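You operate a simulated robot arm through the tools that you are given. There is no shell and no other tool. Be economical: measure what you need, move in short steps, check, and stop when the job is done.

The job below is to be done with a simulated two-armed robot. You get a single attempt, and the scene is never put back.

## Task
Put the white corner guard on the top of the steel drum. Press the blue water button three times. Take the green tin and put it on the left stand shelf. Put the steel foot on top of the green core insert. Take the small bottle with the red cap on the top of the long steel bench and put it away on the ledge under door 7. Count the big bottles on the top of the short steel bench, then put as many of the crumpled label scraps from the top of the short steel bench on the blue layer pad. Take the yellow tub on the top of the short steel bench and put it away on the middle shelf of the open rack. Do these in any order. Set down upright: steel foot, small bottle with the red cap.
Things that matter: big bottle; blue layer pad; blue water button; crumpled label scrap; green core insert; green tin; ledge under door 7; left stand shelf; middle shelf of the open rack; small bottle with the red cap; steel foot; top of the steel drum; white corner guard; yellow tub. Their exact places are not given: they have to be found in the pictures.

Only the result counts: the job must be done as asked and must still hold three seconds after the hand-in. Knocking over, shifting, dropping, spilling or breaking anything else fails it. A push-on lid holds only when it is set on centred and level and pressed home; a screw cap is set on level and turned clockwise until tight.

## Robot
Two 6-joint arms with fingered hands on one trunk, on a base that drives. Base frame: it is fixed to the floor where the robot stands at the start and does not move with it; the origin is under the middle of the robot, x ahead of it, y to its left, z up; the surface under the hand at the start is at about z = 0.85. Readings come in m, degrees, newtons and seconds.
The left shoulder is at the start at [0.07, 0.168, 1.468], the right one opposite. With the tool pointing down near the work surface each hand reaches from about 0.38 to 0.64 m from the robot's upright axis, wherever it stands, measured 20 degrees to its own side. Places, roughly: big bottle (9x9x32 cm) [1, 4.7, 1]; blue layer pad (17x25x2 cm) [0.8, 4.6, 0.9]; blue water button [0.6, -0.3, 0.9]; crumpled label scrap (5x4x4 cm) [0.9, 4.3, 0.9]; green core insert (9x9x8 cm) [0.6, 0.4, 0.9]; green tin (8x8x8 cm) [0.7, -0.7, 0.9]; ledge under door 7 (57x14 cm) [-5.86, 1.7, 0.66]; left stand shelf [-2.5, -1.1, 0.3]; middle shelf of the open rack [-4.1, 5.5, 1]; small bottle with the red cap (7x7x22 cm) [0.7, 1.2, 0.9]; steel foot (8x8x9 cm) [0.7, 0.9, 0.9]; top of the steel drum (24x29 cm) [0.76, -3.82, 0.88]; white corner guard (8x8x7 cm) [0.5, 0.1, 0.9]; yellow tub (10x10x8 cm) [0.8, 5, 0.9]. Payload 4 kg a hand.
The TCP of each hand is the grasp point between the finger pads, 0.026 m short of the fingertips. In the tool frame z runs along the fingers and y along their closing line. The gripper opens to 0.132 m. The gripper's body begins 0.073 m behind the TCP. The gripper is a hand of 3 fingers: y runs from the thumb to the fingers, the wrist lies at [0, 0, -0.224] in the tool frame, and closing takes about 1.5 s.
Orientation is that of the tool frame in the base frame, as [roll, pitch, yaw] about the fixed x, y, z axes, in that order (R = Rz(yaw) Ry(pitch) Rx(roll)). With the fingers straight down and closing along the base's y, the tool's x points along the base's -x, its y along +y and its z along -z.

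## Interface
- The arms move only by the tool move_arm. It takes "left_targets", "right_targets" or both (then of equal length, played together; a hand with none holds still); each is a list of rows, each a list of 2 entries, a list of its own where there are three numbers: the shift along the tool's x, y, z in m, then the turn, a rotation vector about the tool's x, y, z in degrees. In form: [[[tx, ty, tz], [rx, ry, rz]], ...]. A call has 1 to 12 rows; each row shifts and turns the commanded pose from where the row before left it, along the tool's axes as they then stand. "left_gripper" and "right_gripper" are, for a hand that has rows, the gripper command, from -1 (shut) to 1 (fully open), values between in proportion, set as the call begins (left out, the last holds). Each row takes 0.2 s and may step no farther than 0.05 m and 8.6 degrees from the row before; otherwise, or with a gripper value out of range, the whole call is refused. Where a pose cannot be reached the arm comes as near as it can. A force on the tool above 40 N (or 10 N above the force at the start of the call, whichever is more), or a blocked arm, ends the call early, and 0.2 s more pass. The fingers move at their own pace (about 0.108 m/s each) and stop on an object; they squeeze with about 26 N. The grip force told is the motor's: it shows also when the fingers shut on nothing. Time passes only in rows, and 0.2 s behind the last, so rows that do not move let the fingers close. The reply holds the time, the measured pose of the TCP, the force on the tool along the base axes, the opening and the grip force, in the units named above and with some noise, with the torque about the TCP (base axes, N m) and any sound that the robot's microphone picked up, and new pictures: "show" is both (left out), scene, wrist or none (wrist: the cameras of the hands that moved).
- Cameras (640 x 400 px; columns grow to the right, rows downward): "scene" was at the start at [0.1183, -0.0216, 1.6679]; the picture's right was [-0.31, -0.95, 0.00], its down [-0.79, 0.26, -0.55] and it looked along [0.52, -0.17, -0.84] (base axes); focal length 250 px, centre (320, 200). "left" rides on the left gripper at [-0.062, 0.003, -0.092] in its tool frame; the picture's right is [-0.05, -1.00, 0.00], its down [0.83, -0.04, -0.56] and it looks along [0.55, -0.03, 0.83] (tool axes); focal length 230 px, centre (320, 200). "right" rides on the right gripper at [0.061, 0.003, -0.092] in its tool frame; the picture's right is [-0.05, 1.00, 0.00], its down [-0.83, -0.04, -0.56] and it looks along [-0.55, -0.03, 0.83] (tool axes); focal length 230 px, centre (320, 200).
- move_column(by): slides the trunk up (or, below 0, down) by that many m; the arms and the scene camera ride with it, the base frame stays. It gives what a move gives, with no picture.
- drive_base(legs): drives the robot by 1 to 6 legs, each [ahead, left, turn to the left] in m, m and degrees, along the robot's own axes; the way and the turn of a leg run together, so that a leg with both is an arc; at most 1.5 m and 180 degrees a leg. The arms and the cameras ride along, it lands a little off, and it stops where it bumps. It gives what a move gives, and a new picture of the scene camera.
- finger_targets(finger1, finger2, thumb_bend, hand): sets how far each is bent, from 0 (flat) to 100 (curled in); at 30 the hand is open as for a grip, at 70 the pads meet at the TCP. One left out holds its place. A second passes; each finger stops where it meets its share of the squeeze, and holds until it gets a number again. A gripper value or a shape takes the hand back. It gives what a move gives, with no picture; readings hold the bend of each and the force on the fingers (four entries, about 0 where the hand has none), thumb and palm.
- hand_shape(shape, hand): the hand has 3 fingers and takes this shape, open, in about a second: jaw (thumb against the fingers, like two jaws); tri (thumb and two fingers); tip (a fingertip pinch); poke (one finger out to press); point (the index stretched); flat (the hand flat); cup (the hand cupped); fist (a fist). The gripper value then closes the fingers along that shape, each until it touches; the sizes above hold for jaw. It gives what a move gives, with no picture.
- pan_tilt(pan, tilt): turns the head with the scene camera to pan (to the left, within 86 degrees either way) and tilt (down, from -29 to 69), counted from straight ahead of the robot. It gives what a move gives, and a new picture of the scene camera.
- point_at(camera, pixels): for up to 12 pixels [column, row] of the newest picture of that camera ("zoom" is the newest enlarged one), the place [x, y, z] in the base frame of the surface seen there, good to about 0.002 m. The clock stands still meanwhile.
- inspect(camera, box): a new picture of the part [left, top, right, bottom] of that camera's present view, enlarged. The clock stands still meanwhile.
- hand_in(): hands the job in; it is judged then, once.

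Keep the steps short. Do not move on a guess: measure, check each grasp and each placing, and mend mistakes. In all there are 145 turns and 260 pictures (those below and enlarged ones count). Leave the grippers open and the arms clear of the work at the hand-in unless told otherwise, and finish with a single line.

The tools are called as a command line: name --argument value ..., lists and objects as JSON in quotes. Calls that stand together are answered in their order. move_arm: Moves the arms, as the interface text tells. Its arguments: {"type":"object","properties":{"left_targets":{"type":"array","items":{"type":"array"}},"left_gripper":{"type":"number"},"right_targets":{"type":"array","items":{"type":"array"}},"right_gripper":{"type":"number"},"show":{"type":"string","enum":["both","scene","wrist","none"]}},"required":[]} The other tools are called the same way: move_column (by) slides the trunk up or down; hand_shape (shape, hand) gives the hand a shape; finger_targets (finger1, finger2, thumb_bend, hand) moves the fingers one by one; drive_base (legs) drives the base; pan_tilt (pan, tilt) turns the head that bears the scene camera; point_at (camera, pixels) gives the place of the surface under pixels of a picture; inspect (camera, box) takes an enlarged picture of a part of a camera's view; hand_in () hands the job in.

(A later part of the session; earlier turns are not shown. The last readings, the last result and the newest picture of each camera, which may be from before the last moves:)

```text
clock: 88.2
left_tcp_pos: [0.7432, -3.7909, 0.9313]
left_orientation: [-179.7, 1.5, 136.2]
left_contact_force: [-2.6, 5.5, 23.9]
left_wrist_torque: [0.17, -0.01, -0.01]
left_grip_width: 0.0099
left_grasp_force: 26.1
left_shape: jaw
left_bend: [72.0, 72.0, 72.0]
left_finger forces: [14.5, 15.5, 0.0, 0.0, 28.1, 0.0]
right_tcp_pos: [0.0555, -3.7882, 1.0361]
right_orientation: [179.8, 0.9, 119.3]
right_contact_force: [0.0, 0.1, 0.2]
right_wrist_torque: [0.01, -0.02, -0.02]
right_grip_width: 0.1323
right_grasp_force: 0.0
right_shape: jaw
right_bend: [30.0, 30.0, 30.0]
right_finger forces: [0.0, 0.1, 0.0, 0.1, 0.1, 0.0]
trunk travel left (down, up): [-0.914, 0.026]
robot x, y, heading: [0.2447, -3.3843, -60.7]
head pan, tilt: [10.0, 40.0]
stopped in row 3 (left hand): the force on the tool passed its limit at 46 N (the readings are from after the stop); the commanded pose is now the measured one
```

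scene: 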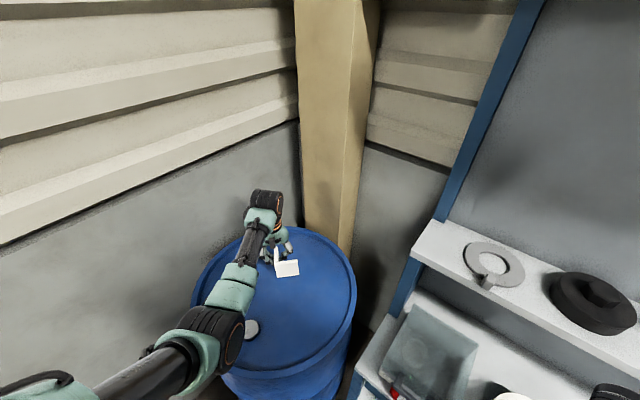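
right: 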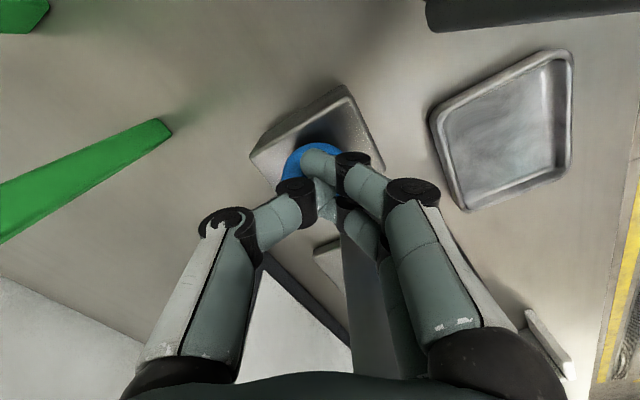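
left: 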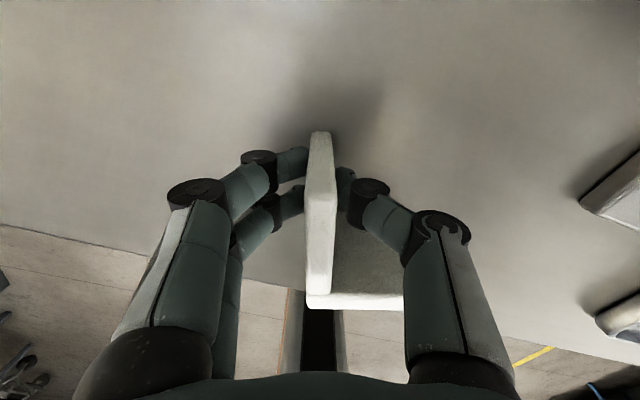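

Contact came earlier than expected, with the guard slipping a bit in the grip. I'll ease up and look.

move_arm --left_targets '[[[0, 0, -0.001], [0, 0, 0]], [[0, 0, -0.001], [0, 0, 0]]]' --show "wrist"

inspect --camera "scene" --box '[230, 210, 330, 300]'

```text
clock: 88.8
left_tcp_pos: [0.7427, -3.7917, 0.9316]
left_orientation: [-179.8, 1.3, 136.2]
left_contact_force: [2.0, -2.6, 20.7]
left_wrist_torque: [0.02, -0.06, 0.0]
left_grip_width: 0.0102
left_grasp_force: 26.3
left_shape: jaw
left_bend: [72.0, 72.0, 72.0]
left_finger forces: [13.8, 15.0, 0.1, 0.1, 28.8, 0.1]
right_tcp_pos: [0.056, -3.7888, 1.0359]
right_orientation: [179.7, 0.9, 119.2]
right_contact_force: [0.1, -0.3, 0.8]
right_wrist_torque: [0.0, 0.01, 0.0]
right_grip_width: 0.132
right_grasp_force: 0.0
right_shape: jaw
right_bend: [30.0, 30.0, 30.0]
right_finger forces: [0.0, 0.1, 0.0, 0.0, 0.0, 0.0]
trunk travel left (down, up): [-0.914, 0.026]
robot x, y, heading: [0.2445, -3.3864, -60.8]
head pan, tilt: [10.0, 40.0]
```

left: 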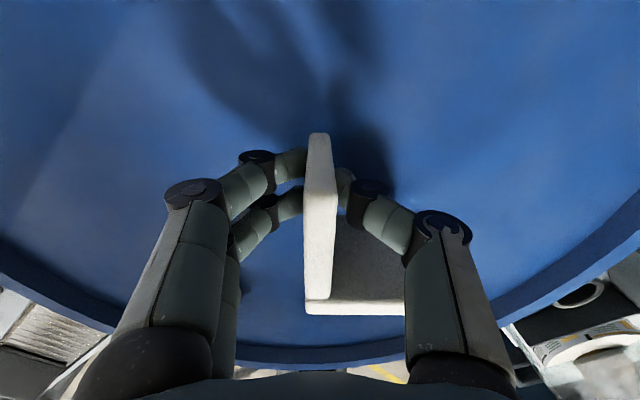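

```text
4.44 times, centred on (280, 255) of scene
```

zoom: 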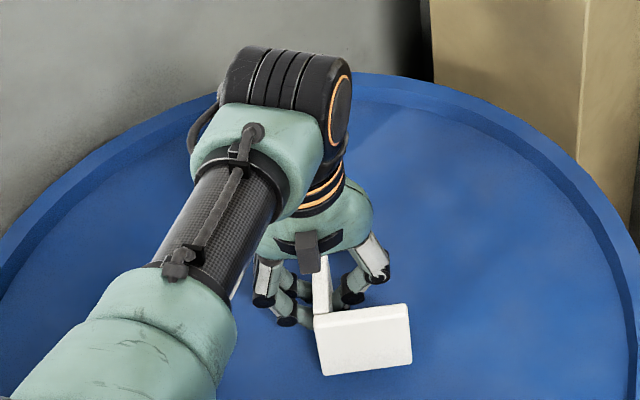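

point_at --camera "zoom" --pixels '[[430, 370], [370, 380], [370, 368], [370, 312], [500, 300], [325, 372], [408, 360]]'

move_arm --left_targets '[[[0, 0, -0.001], [0, 0, 0]], [[0, 0, -0.0015], [0, 0, 0]], [[0, 0, -0.0015], [0, 0, 0]]]' --show "none"

```text
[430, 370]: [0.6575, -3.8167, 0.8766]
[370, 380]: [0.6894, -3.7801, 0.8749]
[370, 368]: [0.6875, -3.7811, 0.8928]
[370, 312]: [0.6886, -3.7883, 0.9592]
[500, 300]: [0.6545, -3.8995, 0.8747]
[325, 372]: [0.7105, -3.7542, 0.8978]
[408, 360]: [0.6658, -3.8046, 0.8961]
```

```text
clock: 89.6
left_tcp_pos: [0.7422, -3.7899, 0.9318]
left_orientation: [-179.9, 0.9, 136.2]
left_contact_force: [1.6, -3.0, 9.4]
left_wrist_torque: [0.01, -0.01, -0.02]
left_grip_width: 0.0095
left_grasp_force: 26.2
left_shape: jaw
left_bend: [72.0, 72.0, 71.0]
left_finger forces: [12.8, 13.6, 0.0, 0.0, 27.7, 0.1]
right_tcp_pos: [0.0571, -3.7905, 1.0363]
right_orientation: [179.9, 0.7, 119.3]
right_contact_force: [0.5, -0.1, 0.4]
right_wrist_torque: [-0.03, 0.0, -0.02]
right_grip_width: 0.132
right_grasp_force: 0.1
right_shape: jaw
right_bend: [30.0, 30.0, 30.0]
right_finger forces: [0.0, 0.1, 0.0, 0.1, 0.0, 0.1]
trunk travel left (down, up): [-0.914, 0.026]
robot x, y, heading: [0.2444, -3.3842, -60.5]
head pan, tilt: [10.0, 40.0]
```

It rests at z≈0.888, effectively on the drum's lid. Force is nearly unloaded, so I'll open and lift away.

move_arm --left_targets '[[[0, 0, -0.001], [0, 0, 0]], [[0, 0, 0], [0, 0, 0]], [[0, 0, 0], [0, 0, 0]], [[0, 0, 0], [0, 0, 0]], [[0, 0, 0], [0, 0, 0]]]' --left_gripper 0.0 --show "none"

move_arm --left_targets '[[[0, 0, -0.03], [0, 0, 0]], [[0, 0, -0.04], [0, 0, 0]], [[0, 0, -0.04], [0, 0, 0]]]' --left_gripper 0.0 --show "both"

```text
clock: 90.8
left_tcp_pos: [0.7434, -3.7914, 0.9327]
left_orientation: [-179.7, 0.9, 136.2]
left_contact_force: [0.9, 0.1, -0.3]
left_wrist_torque: [0.02, 0.01, 0.01]
left_grip_width: 0.0652
left_grasp_force: 0.0
left_shape: jaw
left_bend: [73.0, 73.0, 70.0]
left_finger forces: [0.0, 0.1, 0.0, 0.0, 0.0, 0.0]
right_tcp_pos: [0.0579, -3.7898, 1.0351]
right_orientation: [179.9, 0.7, 119.3]
right_contact_force: [0.2, -0.3, -0.1]
right_wrist_torque: [-0.01, -0.05, 0.02]
right_grip_width: 0.1323
right_grasp_force: 0.1
right_shape: jaw
right_bend: [30.0, 30.0, 30.0]
right_finger forces: [0.0, 0.0, 0.0, 0.1, 0.0, 0.1]
trunk travel left (down, up): [-0.914, 0.026]
robot x, y, heading: [0.245, -3.383, -61.0]
head pan, tilt: [10.0, 40.0]
```

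```text
clock: 91.6
left_tcp_pos: [0.7405, -3.7896, 1.0411]
left_orientation: [-179.8, 0.8, 136.2]
left_contact_force: [-0.3, 0.2, 0.5]
left_wrist_torque: [0.0, -0.03, -0.04]
left_grip_width: 0.0656
left_grasp_force: 0.0
left_shape: jaw
left_bend: [73.0, 73.0, 70.0]
left_finger forces: [0.0, 0.0, 0.0, 0.1, 0.1, 0.0]
right_tcp_pos: [0.0578, -3.7897, 1.0358]
right_orientation: [179.9, 0.7, 119.3]
right_contact_force: [0.1, 0.3, -0.2]
right_wrist_torque: [0.0, 0.01, -0.01]
right_grip_width: 0.1321
right_grasp_force: 0.0
right_shape: jaw
right_bend: [30.0, 30.0, 30.0]
right_finger forces: [0.1, 0.0, 0.1, 0.1, 0.1, 0.0]
trunk travel left (down, up): [-0.914, 0.026]
robot x, y, heading: [0.2418, -3.3845, -60.7]
head pan, tilt: [10.0, 40.0]
```

scene: 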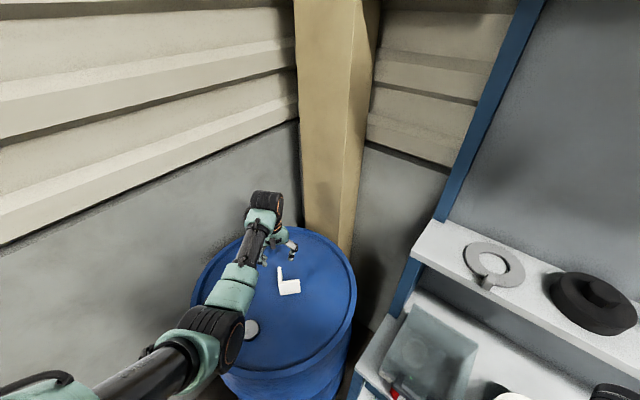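
left: 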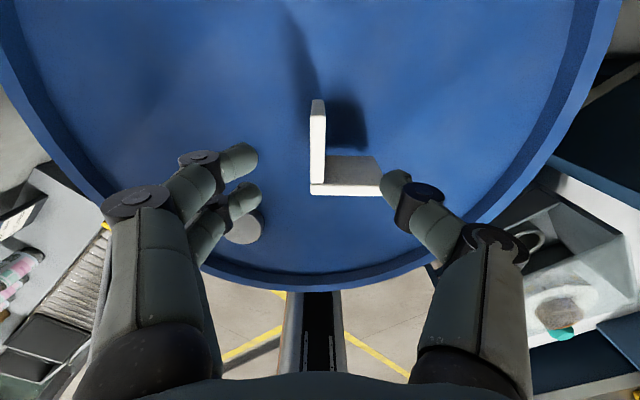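

The guard stands on the drum. I'll tuck the left hand to its side, then drive back toward the green tin with heading about 20°.

move_arm --left_targets '[[[0, 0, 0], [0, 0, 8.5]], [[0, 0, 0], [0, 0, 8.5]], [[0.04, 0.015, 0], [0, 0, 0]], [[0.04, 0.015, 0], [0, 0, 0]], [[0.04, 0.015, 0], [0, 0, 0]], [[0.04, 0.015, 0], [0, 0, 0]], [[0.04, 0.015, 0], [0, 0, 0]], [[0.04, 0.015, 0], [0, 0, 0]], [[0.04, 0.015, 0], [0, 0, 0]], [[0.04, 0.015, 0], [0, 0, 0]]]' --left_gripper 0.0 --show "none"

drive_base --legs '[[-0.76, 0, 0], [0, 0, 80], [0.236, 0.97, 0], [0.236, 0.97, 0]]'

```text
clock: 93.8
left_tcp_pos: [0.6897, -3.4485, 1.0395]
left_orientation: [-179.7, 0.9, 119.3]
left_contact_force: [0.8, -0.4, 0.5]
left_wrist_torque: [-0.03, 0.0, 0.02]
left_grip_width: 0.0655
left_grasp_force: 0.1
left_shape: jaw
left_bend: [73.0, 73.0, 70.0]
left_finger forces: [0.0, 0.1, 0.0, 0.0, 0.1, 0.1]
right_tcp_pos: [0.0591, -3.7884, 1.0359]
right_orientation: [180.0, 0.7, 119.3]
right_contact_force: [0.1, 0.7, 0.0]
right_wrist_torque: [-0.03, 0.0, -0.02]
right_grip_width: 0.1322
right_grasp_force: 0.0
right_shape: jaw
right_bend: [30.0, 30.0, 30.0]
right_finger forces: [0.1, 0.0, 0.0, 0.0, 0.1, 0.1]
trunk travel left (down, up): [-0.914, 0.026]
robot x, y, heading: [0.2456, -3.386, -60.9]
head pan, tilt: [10.0, 40.0]
```

```text
clock: 110.8
left_tcp_pos: [-0.1643, -0.3259, 1.0388]
left_orientation: [180.0, 1.0, -160.5]
left_contact_force: [0.6, -0.1, -0.2]
left_wrist_torque: [0.01, 0.04, 0.02]
left_grip_width: 0.0657
left_grasp_force: 0.0
left_shape: jaw
left_bend: [73.0, 73.0, 70.0]
left_finger forces: [0.0, 0.0, 0.1, 0.1, 0.1, 0.0]
right_tcp_pos: [0.0647, -1.0075, 1.0356]
right_orientation: [179.7, 0.7, -160.3]
right_contact_force: [1.0, -0.7, -1.2]
right_wrist_torque: [0.02, -0.02, -0.02]
right_grip_width: 0.132
right_grasp_force: 0.0
right_shape: jaw
right_bend: [30.0, 30.0, 30.0]
right_finger forces: [0.0, 0.0, 0.0, 0.0, 0.0, 0.0]
trunk travel left (down, up): [-0.914, 0.026]
robot x, y, heading: [-0.3074, -0.753, 19.5]
head pan, tilt: [10.0, 40.0]
```

scene: 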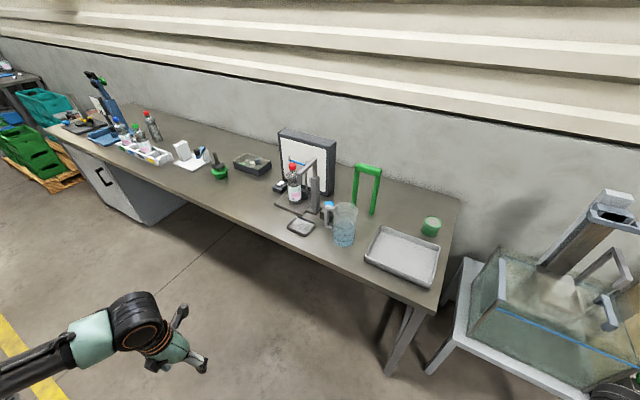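

inspect --camera "scene" --box '[300, 180, 640, 392]'

point_at --camera "scene" --pixels '[[431, 221], [431, 232], [422, 226], [440, 228], [400, 255], [435, 290], [470, 270], [450, 340], [500, 275], [440, 250], [570, 385], [346, 207]]'

```text
1.88 times, centred on (470, 286) of scene
```

zoom: 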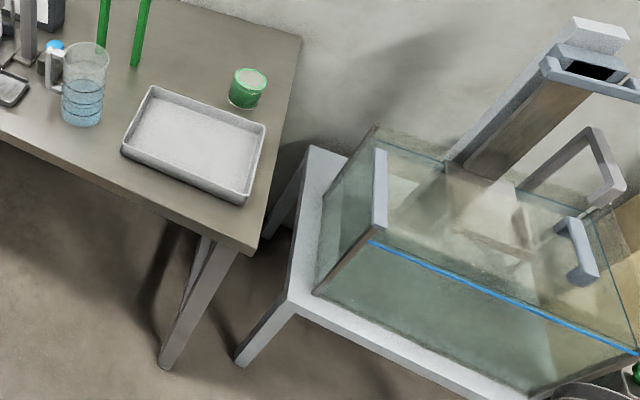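

```text
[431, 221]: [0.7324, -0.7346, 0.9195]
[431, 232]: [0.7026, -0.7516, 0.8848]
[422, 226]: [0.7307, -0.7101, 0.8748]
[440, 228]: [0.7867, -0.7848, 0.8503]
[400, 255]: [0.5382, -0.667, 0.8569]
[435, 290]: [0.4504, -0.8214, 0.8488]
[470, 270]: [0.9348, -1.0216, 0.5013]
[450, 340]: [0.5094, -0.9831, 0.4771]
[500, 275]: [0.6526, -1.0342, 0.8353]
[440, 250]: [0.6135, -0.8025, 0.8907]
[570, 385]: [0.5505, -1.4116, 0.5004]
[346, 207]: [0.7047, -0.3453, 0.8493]
```

The tin is centred at about (0.737, −0.745), top z 0.92. I'll drive up to it.

drive_base --legs '[[0.41, -0.135, 0]]'

move_arm --right_targets '[[[-0.045, 0.0, 0], [0, 0, 0]], [[-0.045, 0.0, 0], [0, 0, 0]], [[-0.04, 0.02, 0], [0, 0, 0]], [[-0.04, 0.025, 0], [0, 0, 0]], [[-0.04, 0.025, 0], [0, 0, 0]], [[-0.04, 0.025, 0], [0, 0, 0]], [[-0.04, 0.025, 0], [0, 0, 0]]]' --right_gripper 1 --show "both"

```text
clock: 113.5
left_tcp_pos: [0.2599, -0.317, 1.0389]
left_orientation: [180.0, 0.8, -160.6]
left_contact_force: [1.0, 0.4, -1.1]
left_wrist_torque: [-0.01, 0.04, -0.03]
left_grip_width: 0.0658
left_grasp_force: 0.1
left_shape: jaw
left_bend: [73.0, 73.0, 70.0]
left_finger forces: [0.1, 0.0, 0.0, 0.0, 0.0, 0.0]
right_tcp_pos: [0.4879, -0.9981, 1.035]
right_orientation: [179.8, 0.6, -160.5]
right_contact_force: [0.0, -0.8, -0.3]
right_wrist_torque: [-0.02, -0.02, 0.02]
right_grip_width: 0.132
right_grasp_force: 0.1
right_shape: jaw
right_bend: [30.0, 30.0, 30.0]
right_finger forces: [0.1, 0.0, 0.1, 0.1, 0.1, 0.0]
trunk travel left (down, up): [-0.914, 0.026]
robot x, y, heading: [0.1164, -0.7426, 19.3]
head pan, tilt: [10.0, 40.0]
stopped in leg 1: the robot was blocked; the commanded pose is now the measured one
```

scene: 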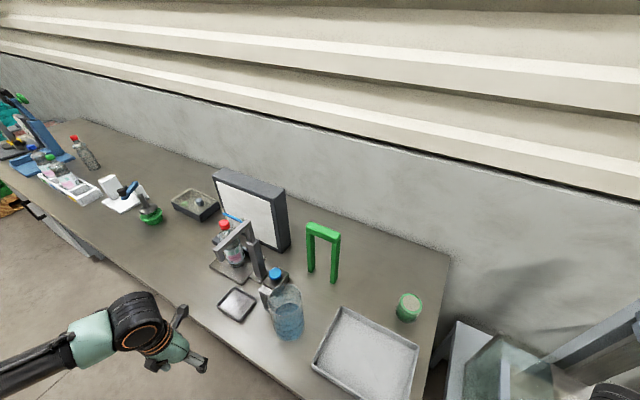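

```text
clock: 115.1
left_tcp_pos: [0.2572, -0.3152, 1.0392]
left_orientation: [179.9, 0.8, -160.6]
left_contact_force: [-0.4, 0.5, -0.4]
left_wrist_torque: [-0.01, 0.02, 0.0]
left_grip_width: 0.0657
left_grasp_force: 0.1
left_shape: jaw
left_bend: [73.0, 73.0, 70.0]
left_finger forces: [0.0, 0.0, 0.0, 0.0, 0.1, 0.0]
right_tcp_pos: [0.7201, -0.7848, 1.0393]
right_orientation: [179.9, 0.7, -160.4]
right_contact_force: [-0.3, 0.0, -0.5]
right_wrist_torque: [-0.02, 0.04, 0.03]
right_grip_width: 0.132
right_grasp_force: 0.1
right_shape: jaw
right_bend: [30.0, 30.0, 30.0]
right_finger forces: [0.0, 0.0, 0.0, 0.0, 0.0, 0.0]
trunk travel left (down, up): [-0.914, 0.026]
robot x, y, heading: [0.1195, -0.7465, 19.5]
head pan, tilt: [10.0, 40.0]
```

scene: 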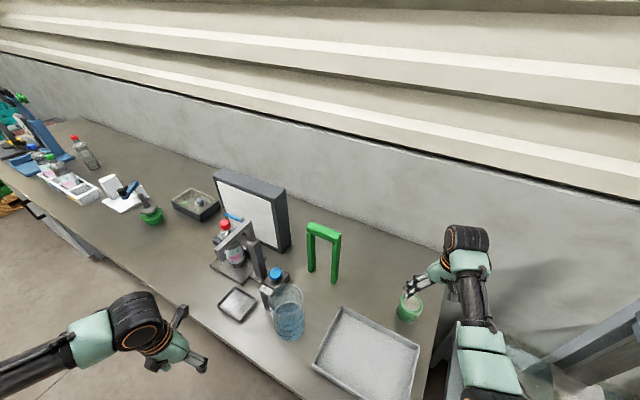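
right: 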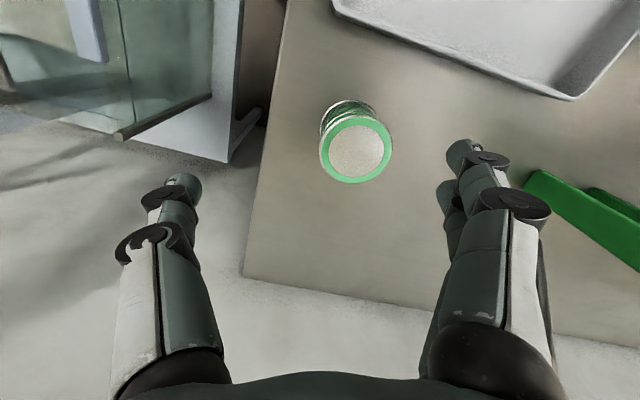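

The base touched something at the very end but is practically in place. I'll measure the tin in the right wrist view, at about (356,150).

point_at --camera "right" --pixels '[[356, 150], [322, 152], [390, 148], [356, 118], [356, 181]]'

```text
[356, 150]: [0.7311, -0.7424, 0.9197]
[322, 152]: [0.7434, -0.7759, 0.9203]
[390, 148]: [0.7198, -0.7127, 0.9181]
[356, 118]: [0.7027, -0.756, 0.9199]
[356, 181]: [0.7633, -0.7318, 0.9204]
```

move_arm --right_targets '[[[-0.025, 0.035, 0], [0, 0, 0]], [[0, 0, 0.035], [0, 0, 0]], [[0, 0, 0.035], [0, 0, 0]], [[0, 0, 0], [0, 0, 0]]]' --right_gripper 1 --show "wrist"

```text
clock: 116.1
left_tcp_pos: [0.257, -0.3162, 1.0382]
left_orientation: [-179.9, 1.1, -160.6]
left_contact_force: [-0.4, -0.3, 0.2]
left_wrist_torque: [-0.03, 0.0, -0.02]
left_grip_width: 0.0657
left_grasp_force: 0.2
left_shape: jaw
left_bend: [73.0, 73.0, 70.0]
left_finger forces: [0.0, 0.1, 0.0, 0.0, 0.0, 0.0]
right_tcp_pos: [0.7325, -0.746, 0.9704]
right_orientation: [179.9, 0.6, -160.5]
right_contact_force: [-1.2, 0.0, 0.6]
right_wrist_torque: [0.0, 0.04, 0.0]
right_grip_width: 0.1319
right_grasp_force: 0.0
right_shape: jaw
right_bend: [30.0, 30.0, 30.0]
right_finger forces: [0.1, 0.0, 0.1, 0.1, 0.0, 0.0]
trunk travel left (down, up): [-0.914, 0.026]
robot x, y, heading: [0.1159, -0.7418, 19.4]
head pan, tilt: [10.0, 40.0]
```

right: 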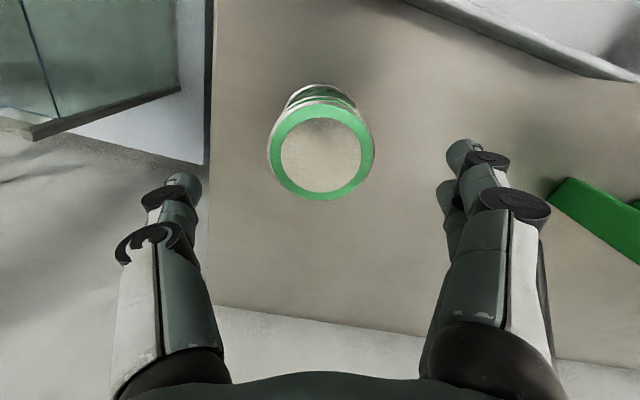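

Centred. I'll go down to z 0.895 and close.

move_arm --right_targets '[[[0.004, 0, 0.025], [0, 0, 0]], [[0, 0, 0.025], [0, 0, 0]], [[0, 0, 0.025], [0, 0, 0]], [[0, 0, 0], [0, 0, 0]]]' --right_gripper 1 --show "none"

move_arm --right_targets '[[[0, 0, 0], [0, 0, 0]], [[0, 0, 0], [0, 0, 0]], [[0, 0, 0], [0, 0, 0]], [[0, 0, 0], [0, 0, 0]], [[0, 0, 0], [0, 0, 0]], [[0, 0, 0], [0, 0, 0]]]' --right_gripper -1 --show "wrist"

```text
clock: 117.1
left_tcp_pos: [0.2579, -0.3167, 1.0391]
left_orientation: [180.0, 1.0, -160.6]
left_contact_force: [0.0, -0.9, 0.6]
left_wrist_torque: [0.0, 0.01, 0.01]
left_grip_width: 0.0657
left_grasp_force: 0.1
left_shape: jaw
left_bend: [73.0, 73.0, 70.0]
left_finger forces: [0.1, 0.0, 0.0, 0.0, 0.1, 0.1]
right_tcp_pos: [0.7287, -0.7466, 0.8969]
right_orientation: [179.8, 0.6, -160.5]
right_contact_force: [0.6, -0.4, 0.1]
right_wrist_torque: [0.06, -0.01, 0.0]
right_grip_width: 0.1318
right_grasp_force: 0.2
right_shape: jaw
right_bend: [30.0, 30.0, 30.0]
right_finger forces: [0.1, 0.0, 0.0, 0.0, 0.1, 0.1]
trunk travel left (down, up): [-0.914, 0.026]
robot x, y, heading: [0.114, -0.7439, 19.5]
head pan, tilt: [10.0, 40.0]
```

```text
clock: 118.5
left_tcp_pos: [0.2562, -0.3169, 1.0383]
left_orientation: [180.0, 1.0, -160.5]
left_contact_force: [0.3, 0.3, -0.2]
left_wrist_torque: [-0.05, 0.01, -0.03]
left_grip_width: 0.0657
left_grasp_force: 0.0
left_shape: jaw
left_bend: [73.0, 73.0, 70.0]
left_finger forces: [0.0, 0.0, 0.0, 0.0, 0.0, 0.1]
right_tcp_pos: [0.7284, -0.7469, 0.8957]
right_orientation: [179.9, 0.7, -160.5]
right_contact_force: [0.0, -0.5, -0.1]
right_wrist_torque: [-0.02, 0.01, 0.02]
right_grip_width: 0.0608
right_grasp_force: 25.4
right_shape: jaw
right_bend: [73.0, 73.0, 70.0]
right_finger forces: [11.8, 12.0, 0.1, 0.1, 22.7, 0.1]
trunk travel left (down, up): [-0.914, 0.026]
robot x, y, heading: [0.1183, -0.7405, 19.4]
head pan, tilt: [10.0, 40.0]
```

right: 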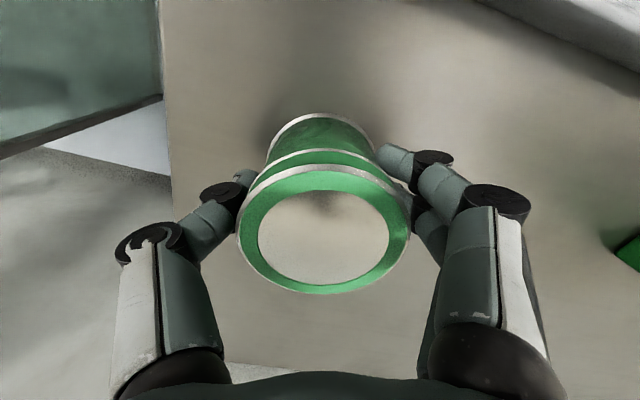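

Gripped. I'll lift, back off and turn around to face the stand.

move_arm --right_targets '[[[0, 0, -0.03], [0, 0, 0]], [[0, 0, -0.045], [0, 0, 0]], [[0, 0, -0.045], [0, 0, 0]], [[0, 0, -0.02], [0, 0, 0]]]' --show "none"

drive_base --legs '[[-0.6, 0, 0], [0, 0, 80], [0, 0, 80]]'

pan_tilt --pan -5 --tilt 20

```text
clock: 119.5
left_tcp_pos: [0.2583, -0.3167, 1.0393]
left_orientation: [179.9, 0.9, -160.6]
left_contact_force: [0.0, 0.4, -0.7]
left_wrist_torque: [-0.01, 0.0, 0.03]
left_grip_width: 0.0657
left_grasp_force: 0.0
left_shape: jaw
left_bend: [73.0, 73.0, 70.0]
left_finger forces: [0.0, 0.0, 0.0, 0.0, 0.0, 0.1]
right_tcp_pos: [0.7248, -0.7487, 1.0359]
right_orientation: [179.9, 0.8, -160.4]
right_contact_force: [-0.3, -0.6, -1.5]
right_wrist_torque: [-0.01, 0.02, -0.03]
right_grip_width: 0.0606
right_grasp_force: 26.5
right_shape: jaw
right_bend: [73.0, 73.0, 70.0]
right_finger forces: [11.6, 12.0, 0.1, 0.1, 22.6, 0.1]
trunk travel left (down, up): [-0.914, 0.026]
robot x, y, heading: [0.1178, -0.7442, 19.6]
head pan, tilt: [10.0, 40.0]
```

```text
clock: 129.7
left_tcp_pos: [-0.7435, -1.2866, 1.0384]
left_orientation: [179.9, 0.9, -2.7]
left_contact_force: [0.2, -1.3, -0.1]
left_wrist_torque: [0.0, -0.03, -0.03]
left_grip_width: 0.0657
left_grasp_force: 0.1
left_shape: jaw
left_bend: [73.0, 73.0, 70.0]
left_finger forces: [0.1, 0.0, 0.0, 0.0, 0.0, 0.0]
right_tcp_pos: [-1.015, -0.7112, 1.0364]
right_orientation: [179.9, 0.7, -2.5]
right_contact_force: [-0.7, 0.1, -2.0]
right_wrist_torque: [0.03, -0.06, -0.03]
right_grip_width: 0.0601
right_grasp_force: 26.0
right_shape: jaw
right_bend: [73.0, 73.0, 70.0]
right_finger forces: [11.0, 12.1, 0.1, 0.1, 22.5, 0.0]
trunk travel left (down, up): [-0.914, 0.026]
robot x, y, heading: [-0.4495, -0.9463, 177.6]
head pan, tilt: [10.0, 40.0]
```

scene: 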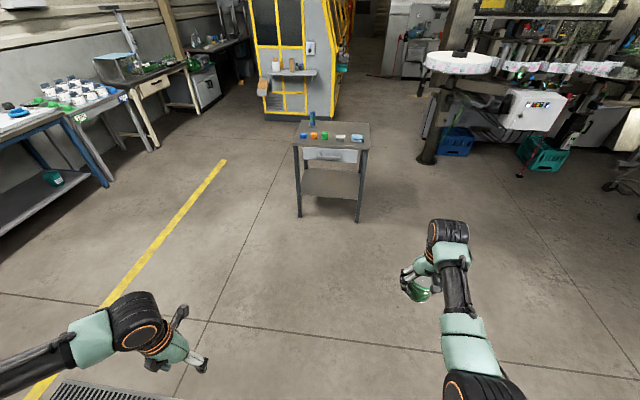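

```text
clock: 130.6
left_tcp_pos: [-0.7435, -1.2875, 1.0395]
left_orientation: [179.9, 0.9, -2.6]
left_contact_force: [0.4, -0.3, -0.4]
left_wrist_torque: [-0.05, -0.01, 0.0]
left_grip_width: 0.066
left_grasp_force: 0.1
left_shape: jaw
left_bend: [73.0, 73.0, 70.0]
left_finger forces: [0.0, 0.0, 0.0, 0.0, 0.0, 0.1]
right_tcp_pos: [-1.0143, -0.7117, 1.0359]
right_orientation: [179.8, 0.6, -2.6]
right_contact_force: [0.5, 0.6, -1.9]
right_wrist_torque: [-0.04, 0.01, -0.02]
right_grip_width: 0.0599
right_grasp_force: 26.2
right_shape: jaw
right_bend: [73.0, 73.0, 70.0]
right_finger forces: [11.1, 12.0, 0.0, 0.1, 22.6, 0.0]
trunk travel left (down, up): [-0.914, 0.026]
robot x, y, heading: [-0.4497, -0.9444, 177.2]
head pan, tilt: [-5.0, 20.0]
```

scene: 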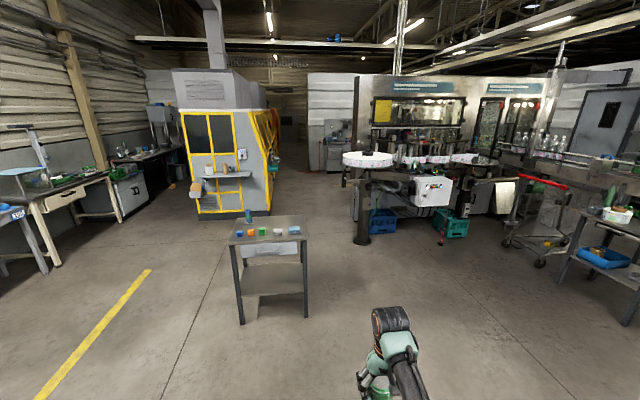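

inspect --camera "scene" --box '[210, 190, 340, 340]'

point_at --camera "zoom" --pixels '[[160, 230], [385, 210], [275, 190], [240, 125], [390, 160], [290, 250], [230, 300], [350, 290], [270, 275], [300, 240], [215, 420], [220, 390]]'

```text
2.67 times, centred on (275, 265) of scene
```

zoom: 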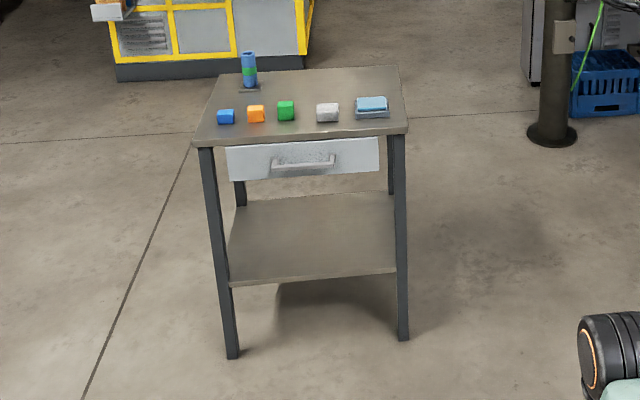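

```text
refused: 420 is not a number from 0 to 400
```

point_at --camera "zoom" --pixels '[[200, 145], [400, 130], [300, 165], [240, 175], [370, 170], [225, 80], [395, 70], [250, 280], [380, 270], [250, 210], [235, 350], [403, 335]]'

```text
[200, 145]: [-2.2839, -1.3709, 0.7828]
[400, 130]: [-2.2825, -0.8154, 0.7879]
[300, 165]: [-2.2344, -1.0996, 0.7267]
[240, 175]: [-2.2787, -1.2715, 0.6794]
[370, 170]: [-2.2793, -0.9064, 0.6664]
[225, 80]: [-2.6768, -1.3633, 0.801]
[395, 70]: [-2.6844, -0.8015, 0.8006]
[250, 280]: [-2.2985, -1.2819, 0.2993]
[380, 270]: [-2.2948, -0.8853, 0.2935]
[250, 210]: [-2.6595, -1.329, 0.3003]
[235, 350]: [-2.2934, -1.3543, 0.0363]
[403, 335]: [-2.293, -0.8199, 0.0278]
```

point_at --camera "zoom" --pixels '[[227, 122], [255, 120], [286, 118], [328, 120], [372, 117], [350, 110], [305, 115], [300, 130], [343, 120], [350, 135]]'

inspect --camera "scene" --box '[220, 205, 310, 265]'

```text
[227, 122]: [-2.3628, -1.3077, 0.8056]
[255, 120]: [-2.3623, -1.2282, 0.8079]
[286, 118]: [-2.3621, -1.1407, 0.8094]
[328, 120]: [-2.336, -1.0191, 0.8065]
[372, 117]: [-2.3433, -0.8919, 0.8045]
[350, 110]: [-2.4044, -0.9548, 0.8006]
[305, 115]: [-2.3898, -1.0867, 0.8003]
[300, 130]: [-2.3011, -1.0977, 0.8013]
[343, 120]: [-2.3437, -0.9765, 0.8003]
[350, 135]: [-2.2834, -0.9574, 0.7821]
```

```text
6.67 times, centred on (265, 235) of scene
```

zoom: 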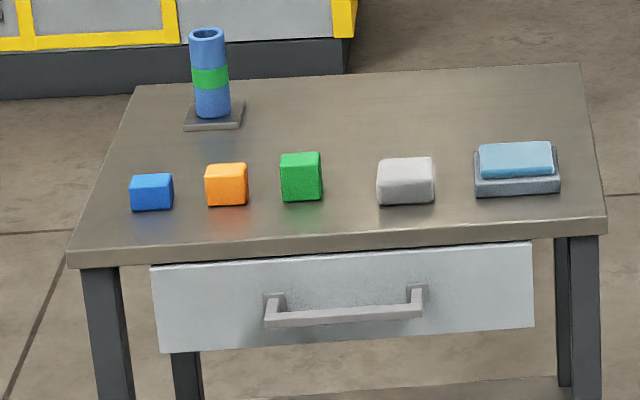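

The stand has a top at z 0.80, a drawer bottom near z 0.66 and the shelf at z 0.30, open at the sides. The tin needs a side grasp to go in. I'll drive to the stand's +y side facing −y, to set the tin briefly on the free back-right part of the top.

drive_base --legs '[[0.7, -0.45, 0], [1.3, -0.45, 0], [0, 0, 92.8]]'

pan_tilt --pan 0 --tilt 45

```text
clock: 145.3
left_tcp_pos: [-2.0394, -0.2259, 1.0394]
left_orientation: [179.9, 1.0, 88.3]
left_contact_force: [0.8, -0.1, 0.3]
left_wrist_torque: [0.0, 0.01, -0.02]
left_grip_width: 0.0659
left_grasp_force: 0.1
left_shape: jaw
left_bend: [73.0, 73.0, 70.0]
left_finger forces: [0.0, 0.0, 0.0, 0.0, 0.0, 0.1]
right_tcp_pos: [-2.6105, -0.5085, 1.0346]
right_orientation: [180.0, 0.7, 88.4]
right_contact_force: [0.9, -0.3, -1.6]
right_wrist_torque: [0.02, 0.01, 0.02]
right_grip_width: 0.0597
right_grasp_force: 25.9
right_shape: jaw
right_bend: [73.0, 73.0, 70.0]
right_finger forces: [10.6, 11.8, 0.1, 0.1, 22.3, 0.0]
trunk travel left (down, up): [-0.914, 0.026]
robot x, y, heading: [-2.3818, 0.0569, -91.6]
head pan, tilt: [-5.0, 20.0]
```

scene: 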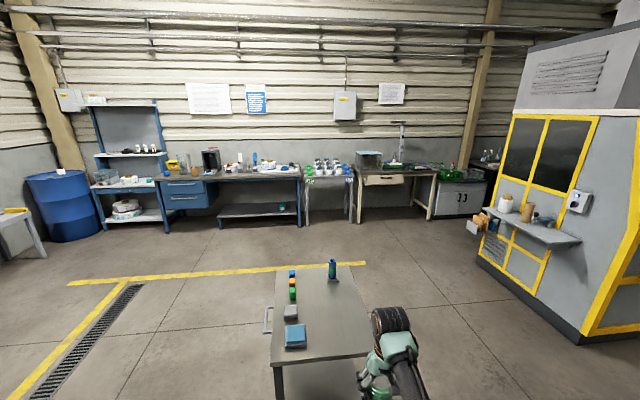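

```text
clock: 146.2
left_tcp_pos: [-2.0376, -0.2256, 1.0391]
left_orientation: [179.9, 1.0, 88.3]
left_contact_force: [0.0, 0.2, -0.3]
left_wrist_torque: [0.0, -0.01, 0.01]
left_grip_width: 0.0658
left_grasp_force: 0.0
left_shape: jaw
left_bend: [73.0, 73.0, 70.0]
left_finger forces: [0.0, 0.0, 0.0, 0.0, 0.0, 0.0]
right_tcp_pos: [-2.6091, -0.5063, 1.0362]
right_orientation: [179.9, 0.7, 88.4]
right_contact_force: [0.7, -0.6, -1.7]
right_wrist_torque: [0.02, -0.02, 0.02]
right_grip_width: 0.0598
right_grasp_force: 25.9
right_shape: jaw
right_bend: [73.0, 73.0, 70.0]
right_finger forces: [10.5, 11.8, 0.1, 0.0, 22.3, 0.0]
trunk travel left (down, up): [-0.914, 0.026]
robot x, y, heading: [-2.3898, 0.0599, -92.0]
head pan, tilt: [0.0, 45.0]
```

scene: 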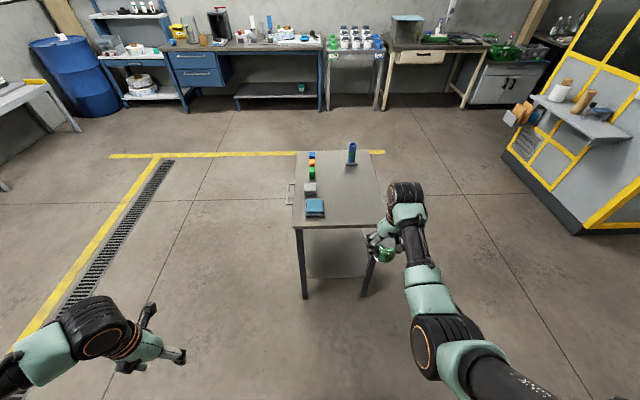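

inspect --camera "scene" --box '[270, 140, 420, 310]'

point_at --camera "scene" --pixels '[[315, 225], [375, 224], [315, 208], [345, 215], [330, 275], [360, 275], [340, 240], [305, 290], [366, 290], [352, 155]]'

drive_base --legs '[[0.36, 0.04, 0]]'

```text
2.35 times, centred on (345, 225) of scene
```

zoom: 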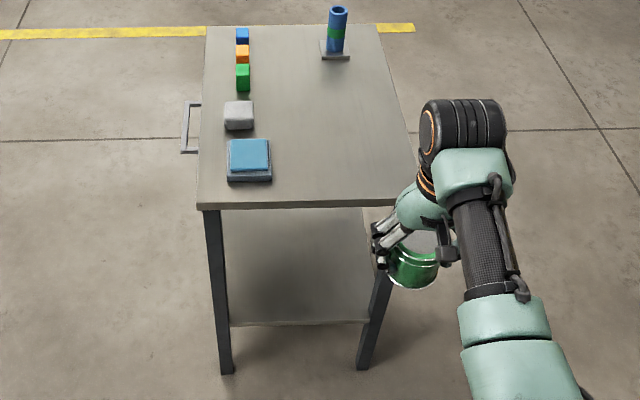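

```text
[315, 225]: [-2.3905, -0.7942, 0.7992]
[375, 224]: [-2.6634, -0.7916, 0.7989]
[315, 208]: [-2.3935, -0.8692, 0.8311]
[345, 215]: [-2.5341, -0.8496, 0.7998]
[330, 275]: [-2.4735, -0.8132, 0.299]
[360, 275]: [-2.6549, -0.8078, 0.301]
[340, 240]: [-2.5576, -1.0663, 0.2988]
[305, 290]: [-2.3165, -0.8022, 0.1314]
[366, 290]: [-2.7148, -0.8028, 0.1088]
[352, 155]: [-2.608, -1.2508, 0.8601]
```

```text
clock: 148.5
left_tcp_pos: [-2.0127, -0.5894, 1.0395]
left_orientation: [179.9, 1.1, 87.8]
left_contact_force: [0.5, -0.3, -0.3]
left_wrist_torque: [-0.04, 0.04, -0.01]
left_grip_width: 0.0653
left_grasp_force: 0.0
left_shape: jaw
left_bend: [73.0, 73.0, 70.0]
left_finger forces: [0.0, 0.1, 0.1, 0.0, 0.0, 0.1]
right_tcp_pos: [-2.5866, -0.8655, 1.0378]
right_orientation: [179.9, 0.7, 88.0]
right_contact_force: [-0.5, -0.1, -1.5]
right_wrist_torque: [0.04, -0.04, -0.01]
right_grip_width: 0.0597
right_grasp_force: 25.7
right_shape: jaw
right_bend: [73.0, 73.0, 70.0]
right_finger forces: [10.5, 11.8, 0.0, 0.0, 22.3, 0.0]
trunk travel left (down, up): [-0.914, 0.026]
robot x, y, heading: [-2.3591, -0.3057, -92.3]
head pan, tilt: [0.0, 45.0]
```

scene: 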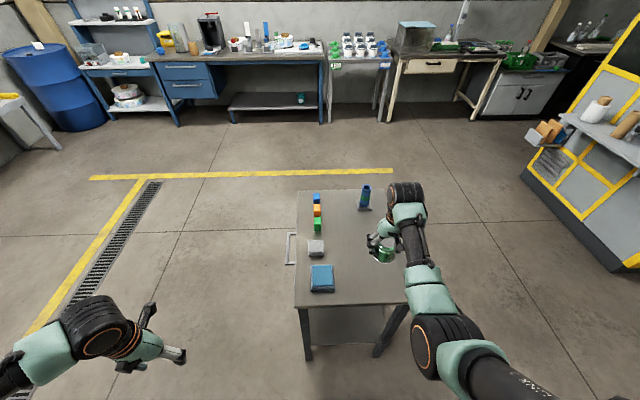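

Tin is over the clear part of the stand top. I'll lower it.

move_arm --right_targets '[[[0, 0, 0.045], [0, 0, 0]], [[0, 0, 0.045], [0, 0, 0]], [[0, 0, 0.045], [0, 0, 0]], [[0, 0, 0.04], [0, 0, 0]], [[0, 0, 0.008], [0, 0, 0]], [[0, 0, 0.003], [0, 0, 0]]]' --show "none"

move_arm --right_targets '[[[0, 0, 0.002], [0, 0, 0]], [[0, 0, 0.002], [0, 0, 0]], [[0, 0, 0.001], [0, 0, 0]]]' --show "wrist"

```text
clock: 149.9
left_tcp_pos: [-2.0125, -0.591, 1.0394]
left_orientation: [-179.9, 0.9, 87.8]
left_contact_force: [-0.3, -1.0, 0.0]
left_wrist_torque: [-0.01, -0.01, -0.04]
left_grip_width: 0.0655
left_grasp_force: 0.0
left_shape: jaw
left_bend: [73.0, 73.0, 70.0]
left_finger forces: [0.0, 0.0, 0.0, 0.0, 0.0, 0.0]
right_tcp_pos: [-2.585, -0.8679, 0.8503]
right_orientation: [179.9, 0.8, 87.9]
right_contact_force: [0.0, -0.2, -2.6]
right_wrist_torque: [0.05, 0.02, 0.0]
right_grip_width: 0.0596
right_grasp_force: 25.9
right_shape: jaw
right_bend: [73.0, 73.0, 70.0]
right_finger forces: [10.4, 11.8, 0.1, 0.1, 22.3, 0.0]
trunk travel left (down, up): [-0.914, 0.026]
robot x, y, heading: [-2.3609, -0.3037, -92.3]
head pan, tilt: [0.0, 45.0]
```

```text
clock: 150.7
left_tcp_pos: [-2.0129, -0.5931, 1.0395]
left_orientation: [-179.9, 0.9, 87.8]
left_contact_force: [-0.8, -0.1, 0.6]
left_wrist_torque: [0.02, -0.02, 0.0]
left_grip_width: 0.0658
left_grasp_force: 0.1
left_shape: jaw
left_bend: [73.0, 73.0, 70.0]
left_finger forces: [0.0, 0.0, 0.1, 0.1, 0.0, 0.0]
right_tcp_pos: [-2.5866, -0.8671, 0.8474]
right_orientation: [179.9, 0.7, 87.9]
right_contact_force: [0.1, 0.3, -1.9]
right_wrist_torque: [-0.01, -0.02, -0.02]
right_grip_width: 0.0597
right_grasp_force: 26.0
right_shape: jaw
right_bend: [73.0, 73.0, 70.0]
right_finger forces: [10.4, 11.8, 0.0, 0.0, 22.3, 0.0]
right hand out of reach, approached as far as the arm can: row 3
trunk travel left (down, up): [-0.914, 0.026]
robot x, y, heading: [-2.3599, -0.3025, -92.1]
head pan, tilt: [0.0, 45.0]
```

right: 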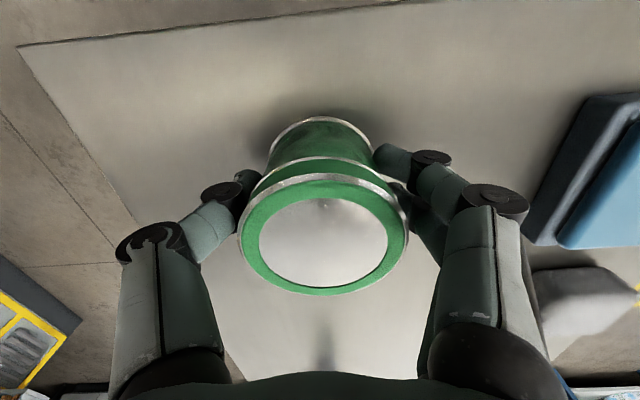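

About 1–2 mm left, but the arm is at its limit. I'll lower the trunk 3 mm.

move_column --by -0.003

```text
clock: 151.2
left_tcp_pos: [-2.0123, -0.5899, 1.0356]
left_orientation: [180.0, 1.1, 87.8]
left_contact_force: [0.3, 0.7, 0.7]
left_wrist_torque: [0.0, 0.03, 0.02]
left_grip_width: 0.066
left_grasp_force: 0.1
left_shape: jaw
left_bend: [73.0, 73.0, 70.0]
left_finger forces: [0.1, 0.0, 0.1, 0.0, 0.0, 0.0]
right_tcp_pos: [-2.5868, -0.8666, 0.8464]
right_orientation: [179.9, 0.8, 88.0]
right_contact_force: [-0.6, 2.1, 7.7]
right_wrist_torque: [-0.03, -0.01, 0.0]
right_grip_width: 0.0595
right_grasp_force: 26.0
right_shape: jaw
right_bend: [73.0, 73.0, 70.0]
right_finger forces: [11.1, 12.8, 0.0, 0.0, 24.2, 0.1]
trunk travel left (down, up): [-0.911, 0.029]
robot x, y, heading: [-2.359, -0.3008, -91.9]
head pan, tilt: [0.0, 45.0]
```

Contact made. I'll open and lift the right hand away.

move_arm --right_targets '[[[0, 0, 0], [0, 0, 0]], [[0, 0, 0], [0, 0, 0]], [[0, 0, 0], [0, 0, 0]], [[0, 0, 0], [0, 0, 0]]]' --right_gripper 1 --show "none"

move_arm --right_targets '[[[0, 0, -0.04], [0, 0, 0]], [[0, 0, -0.045], [0, 0, 0]], [[0, 0, -0.045], [0, 0, 0]], [[0, 0, -0.045], [0, 0, 0]], [[0.045, 0, 0], [0, 0, 0]], [[0.045, 0, 0], [0, 0, 0]], [[0.045, 0, 0], [0, 0, 0]], [[0.045, -0.02, 0], [0, 0, 0]], [[0.045, -0.02, 0], [0, 0, 0]], [[0.04, -0.03, 0], [0, 0, 0]]]' --show "none"

drive_base --legs '[[-0.25, 0, 0], [0, -0.38, 0]]'

```text
clock: 152.2
left_tcp_pos: [-2.0136, -0.5921, 1.038]
left_orientation: [-179.9, 1.0, 87.8]
left_contact_force: [-0.2, -0.9, -0.2]
left_wrist_torque: [0.02, 0.04, 0.01]
left_grip_width: 0.0656
left_grasp_force: 0.1
left_shape: jaw
left_bend: [73.0, 73.0, 70.0]
left_finger forces: [0.0, 0.0, 0.0, 0.0, 0.1, 0.0]
right_tcp_pos: [-2.5859, -0.8672, 0.8436]
right_orientation: [179.8, 0.7, 88.0]
right_contact_force: [0.0, -0.6, -0.1]
right_wrist_torque: [0.0, -0.01, -0.01]
right_grip_width: 0.132
right_grasp_force: 0.0
right_shape: jaw
right_bend: [30.0, 30.0, 30.0]
right_finger forces: [0.0, 0.0, 0.0, 0.1, 0.1, 0.0]
trunk travel left (down, up): [-0.911, 0.029]
robot x, y, heading: [-2.3589, -0.2986, -92.0]
head pan, tilt: [0.0, 45.0]
```

```text
clock: 154.4
left_tcp_pos: [-2.0157, -0.5896, 1.0377]
left_orientation: [179.9, 1.0, 87.7]
left_contact_force: [-0.1, 0.6, 0.5]
left_wrist_torque: [0.0, -0.02, 0.0]
left_grip_width: 0.0656
left_grasp_force: 0.0
left_shape: jaw
left_bend: [73.0, 73.0, 70.0]
left_finger forces: [0.1, 0.0, 0.0, 0.0, 0.0, 0.1]
right_tcp_pos: [-2.6491, -0.5953, 1.0159]
right_orientation: [179.7, 0.7, 88.0]
right_contact_force: [0.8, -0.2, 0.0]
right_wrist_torque: [-0.03, -0.06, 0.01]
right_grip_width: 0.1317
right_grasp_force: 0.1
right_shape: jaw
right_bend: [30.0, 30.0, 30.0]
right_finger forces: [0.1, 0.0, 0.1, 0.0, 0.0, 0.0]
trunk travel left (down, up): [-0.911, 0.029]
robot x, y, heading: [-2.3583, -0.2985, -92.0]
head pan, tilt: [0.0, 45.0]
```

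```text
clock: 158.3
left_tcp_pos: [-2.3834, -0.3242, 1.0341]
left_orientation: [-180.0, 1.0, 87.6]
left_contact_force: [0.7, 0.3, 1.2]
left_wrist_torque: [0.0, 0.01, 0.02]
left_grip_width: 0.0656
left_grasp_force: 0.0
left_shape: jaw
left_bend: [73.0, 73.0, 70.0]
left_finger forces: [0.0, 0.1, 0.1, 0.1, 0.0, 0.1]
right_tcp_pos: [-3.0168, -0.3294, 1.0151]
right_orientation: [179.9, 0.7, 87.7]
right_contact_force: [-0.6, 0.0, -0.7]
right_wrist_torque: [0.01, 0.04, -0.02]
right_grip_width: 0.1321
right_grasp_force: 0.1
right_shape: jaw
right_bend: [30.0, 30.0, 30.0]
right_finger forces: [0.1, 0.1, 0.0, 0.0, 0.0, 0.0]
trunk travel left (down, up): [-0.911, 0.029]
robot x, y, heading: [-2.7261, -0.0357, -92.5]
head pan, tilt: [0.0, 45.0]
```

scene: 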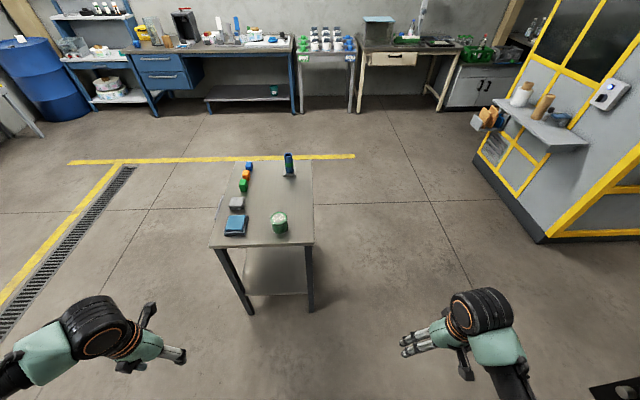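

Now I'll bring the left hand forward and pitch it so the fingers point ahead, about 30° below horizontal.

move_arm --left_targets '[[[-0.04, -0.026, 0], [0, 0, 0]], [[-0.04, -0.026, 0], [0, 0, 0]], [[-0.04, -0.026, 0], [0, 0, 0]], [[-0.04, -0.026, 0], [0, 0, 0]], [[-0.04, -0.026, 0], [0, 0, 0]], [[-0.04, -0.026, 0], [0, 0, 0]]]' --left_gripper 1 --show "none"

move_arm --left_targets '[[[0, 0, 0], [0, -8.5, 0]], [[0, 0, 0], [0, -8.5, 0]], [[0, 0, 0], [0, -8.5, 0]], [[0, 0, 0], [0, -8.5, 0]], [[0, 0, 0], [0, -8.5, 0]], [[0, 0, 0], [0, -8.5, 0]], [[0, 0, 0], [0, -8.5, 0]]]' --left_gripper 1 --show "both"

```text
clock: 159.7
left_tcp_pos: [-2.5538, -0.56, 1.0385]
left_orientation: [179.7, 0.9, 87.7]
left_contact_force: [-0.4, 0.1, 0.4]
left_wrist_torque: [-0.02, -0.02, 0.0]
left_grip_width: 0.1317
left_grasp_force: 0.1
left_shape: jaw
left_bend: [30.0, 30.0, 30.0]
left_finger forces: [0.0, 0.0, 0.1, 0.0, 0.1, 0.0]
right_tcp_pos: [-3.0203, -0.3309, 1.0149]
right_orientation: [179.8, 0.6, 87.7]
right_contact_force: [-0.1, -0.7, -1.3]
right_wrist_torque: [0.01, 0.02, 0.02]
right_grip_width: 0.1318
right_grasp_force: 0.0
right_shape: jaw
right_bend: [30.0, 30.0, 30.0]
right_finger forces: [0.0, 0.0, 0.0, 0.1, 0.0, 0.0]
trunk travel left (down, up): [-0.911, 0.029]
robot x, y, heading: [-2.7316, -0.0351, -92.4]
head pan, tilt: [0.0, 45.0]
```

```text
clock: 161.3
left_tcp_pos: [-2.5488, -0.5561, 1.0411]
left_orientation: [179.9, 60.6, 87.6]
left_contact_force: [-0.8, -1.3, 0.9]
left_wrist_torque: [-0.03, -0.01, 0.01]
left_grip_width: 0.132
left_grasp_force: 0.1
left_shape: jaw
left_bend: [30.0, 30.0, 30.0]
left_finger forces: [0.1, 0.1, 0.0, 0.1, 0.0, 0.0]
right_tcp_pos: [-3.0188, -0.329, 1.0155]
right_orientation: [179.9, 0.7, 87.8]
right_contact_force: [0.2, -0.2, 0.3]
right_wrist_torque: [0.02, 0.01, 0.01]
right_grip_width: 0.1318
right_grasp_force: 0.0
right_shape: jaw
right_bend: [30.0, 30.0, 30.0]
right_finger forces: [0.1, 0.0, 0.0, 0.0, 0.0, 0.1]
trunk travel left (down, up): [-0.911, 0.029]
robot x, y, heading: [-2.7295, -0.0369, -92.4]
head pan, tilt: [0.0, 45.0]
```

scene: 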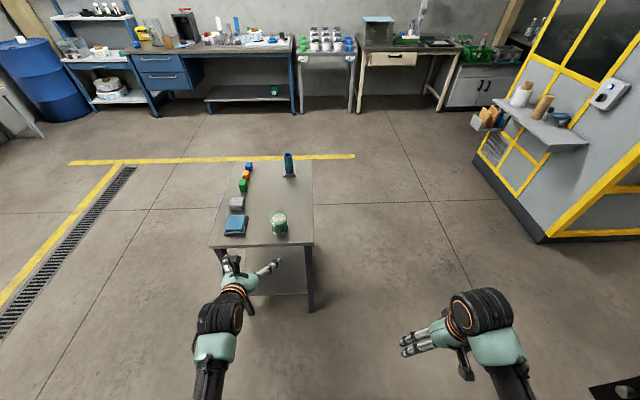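
left: 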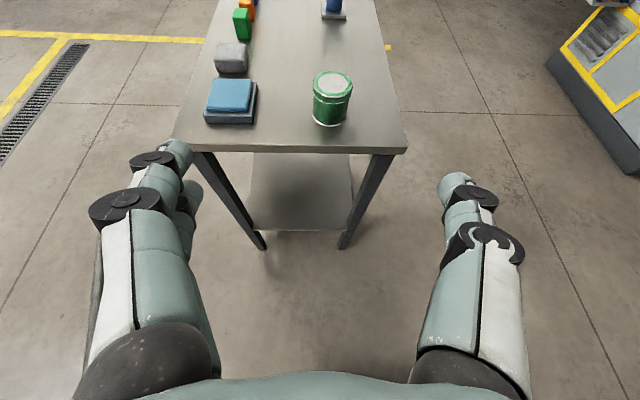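

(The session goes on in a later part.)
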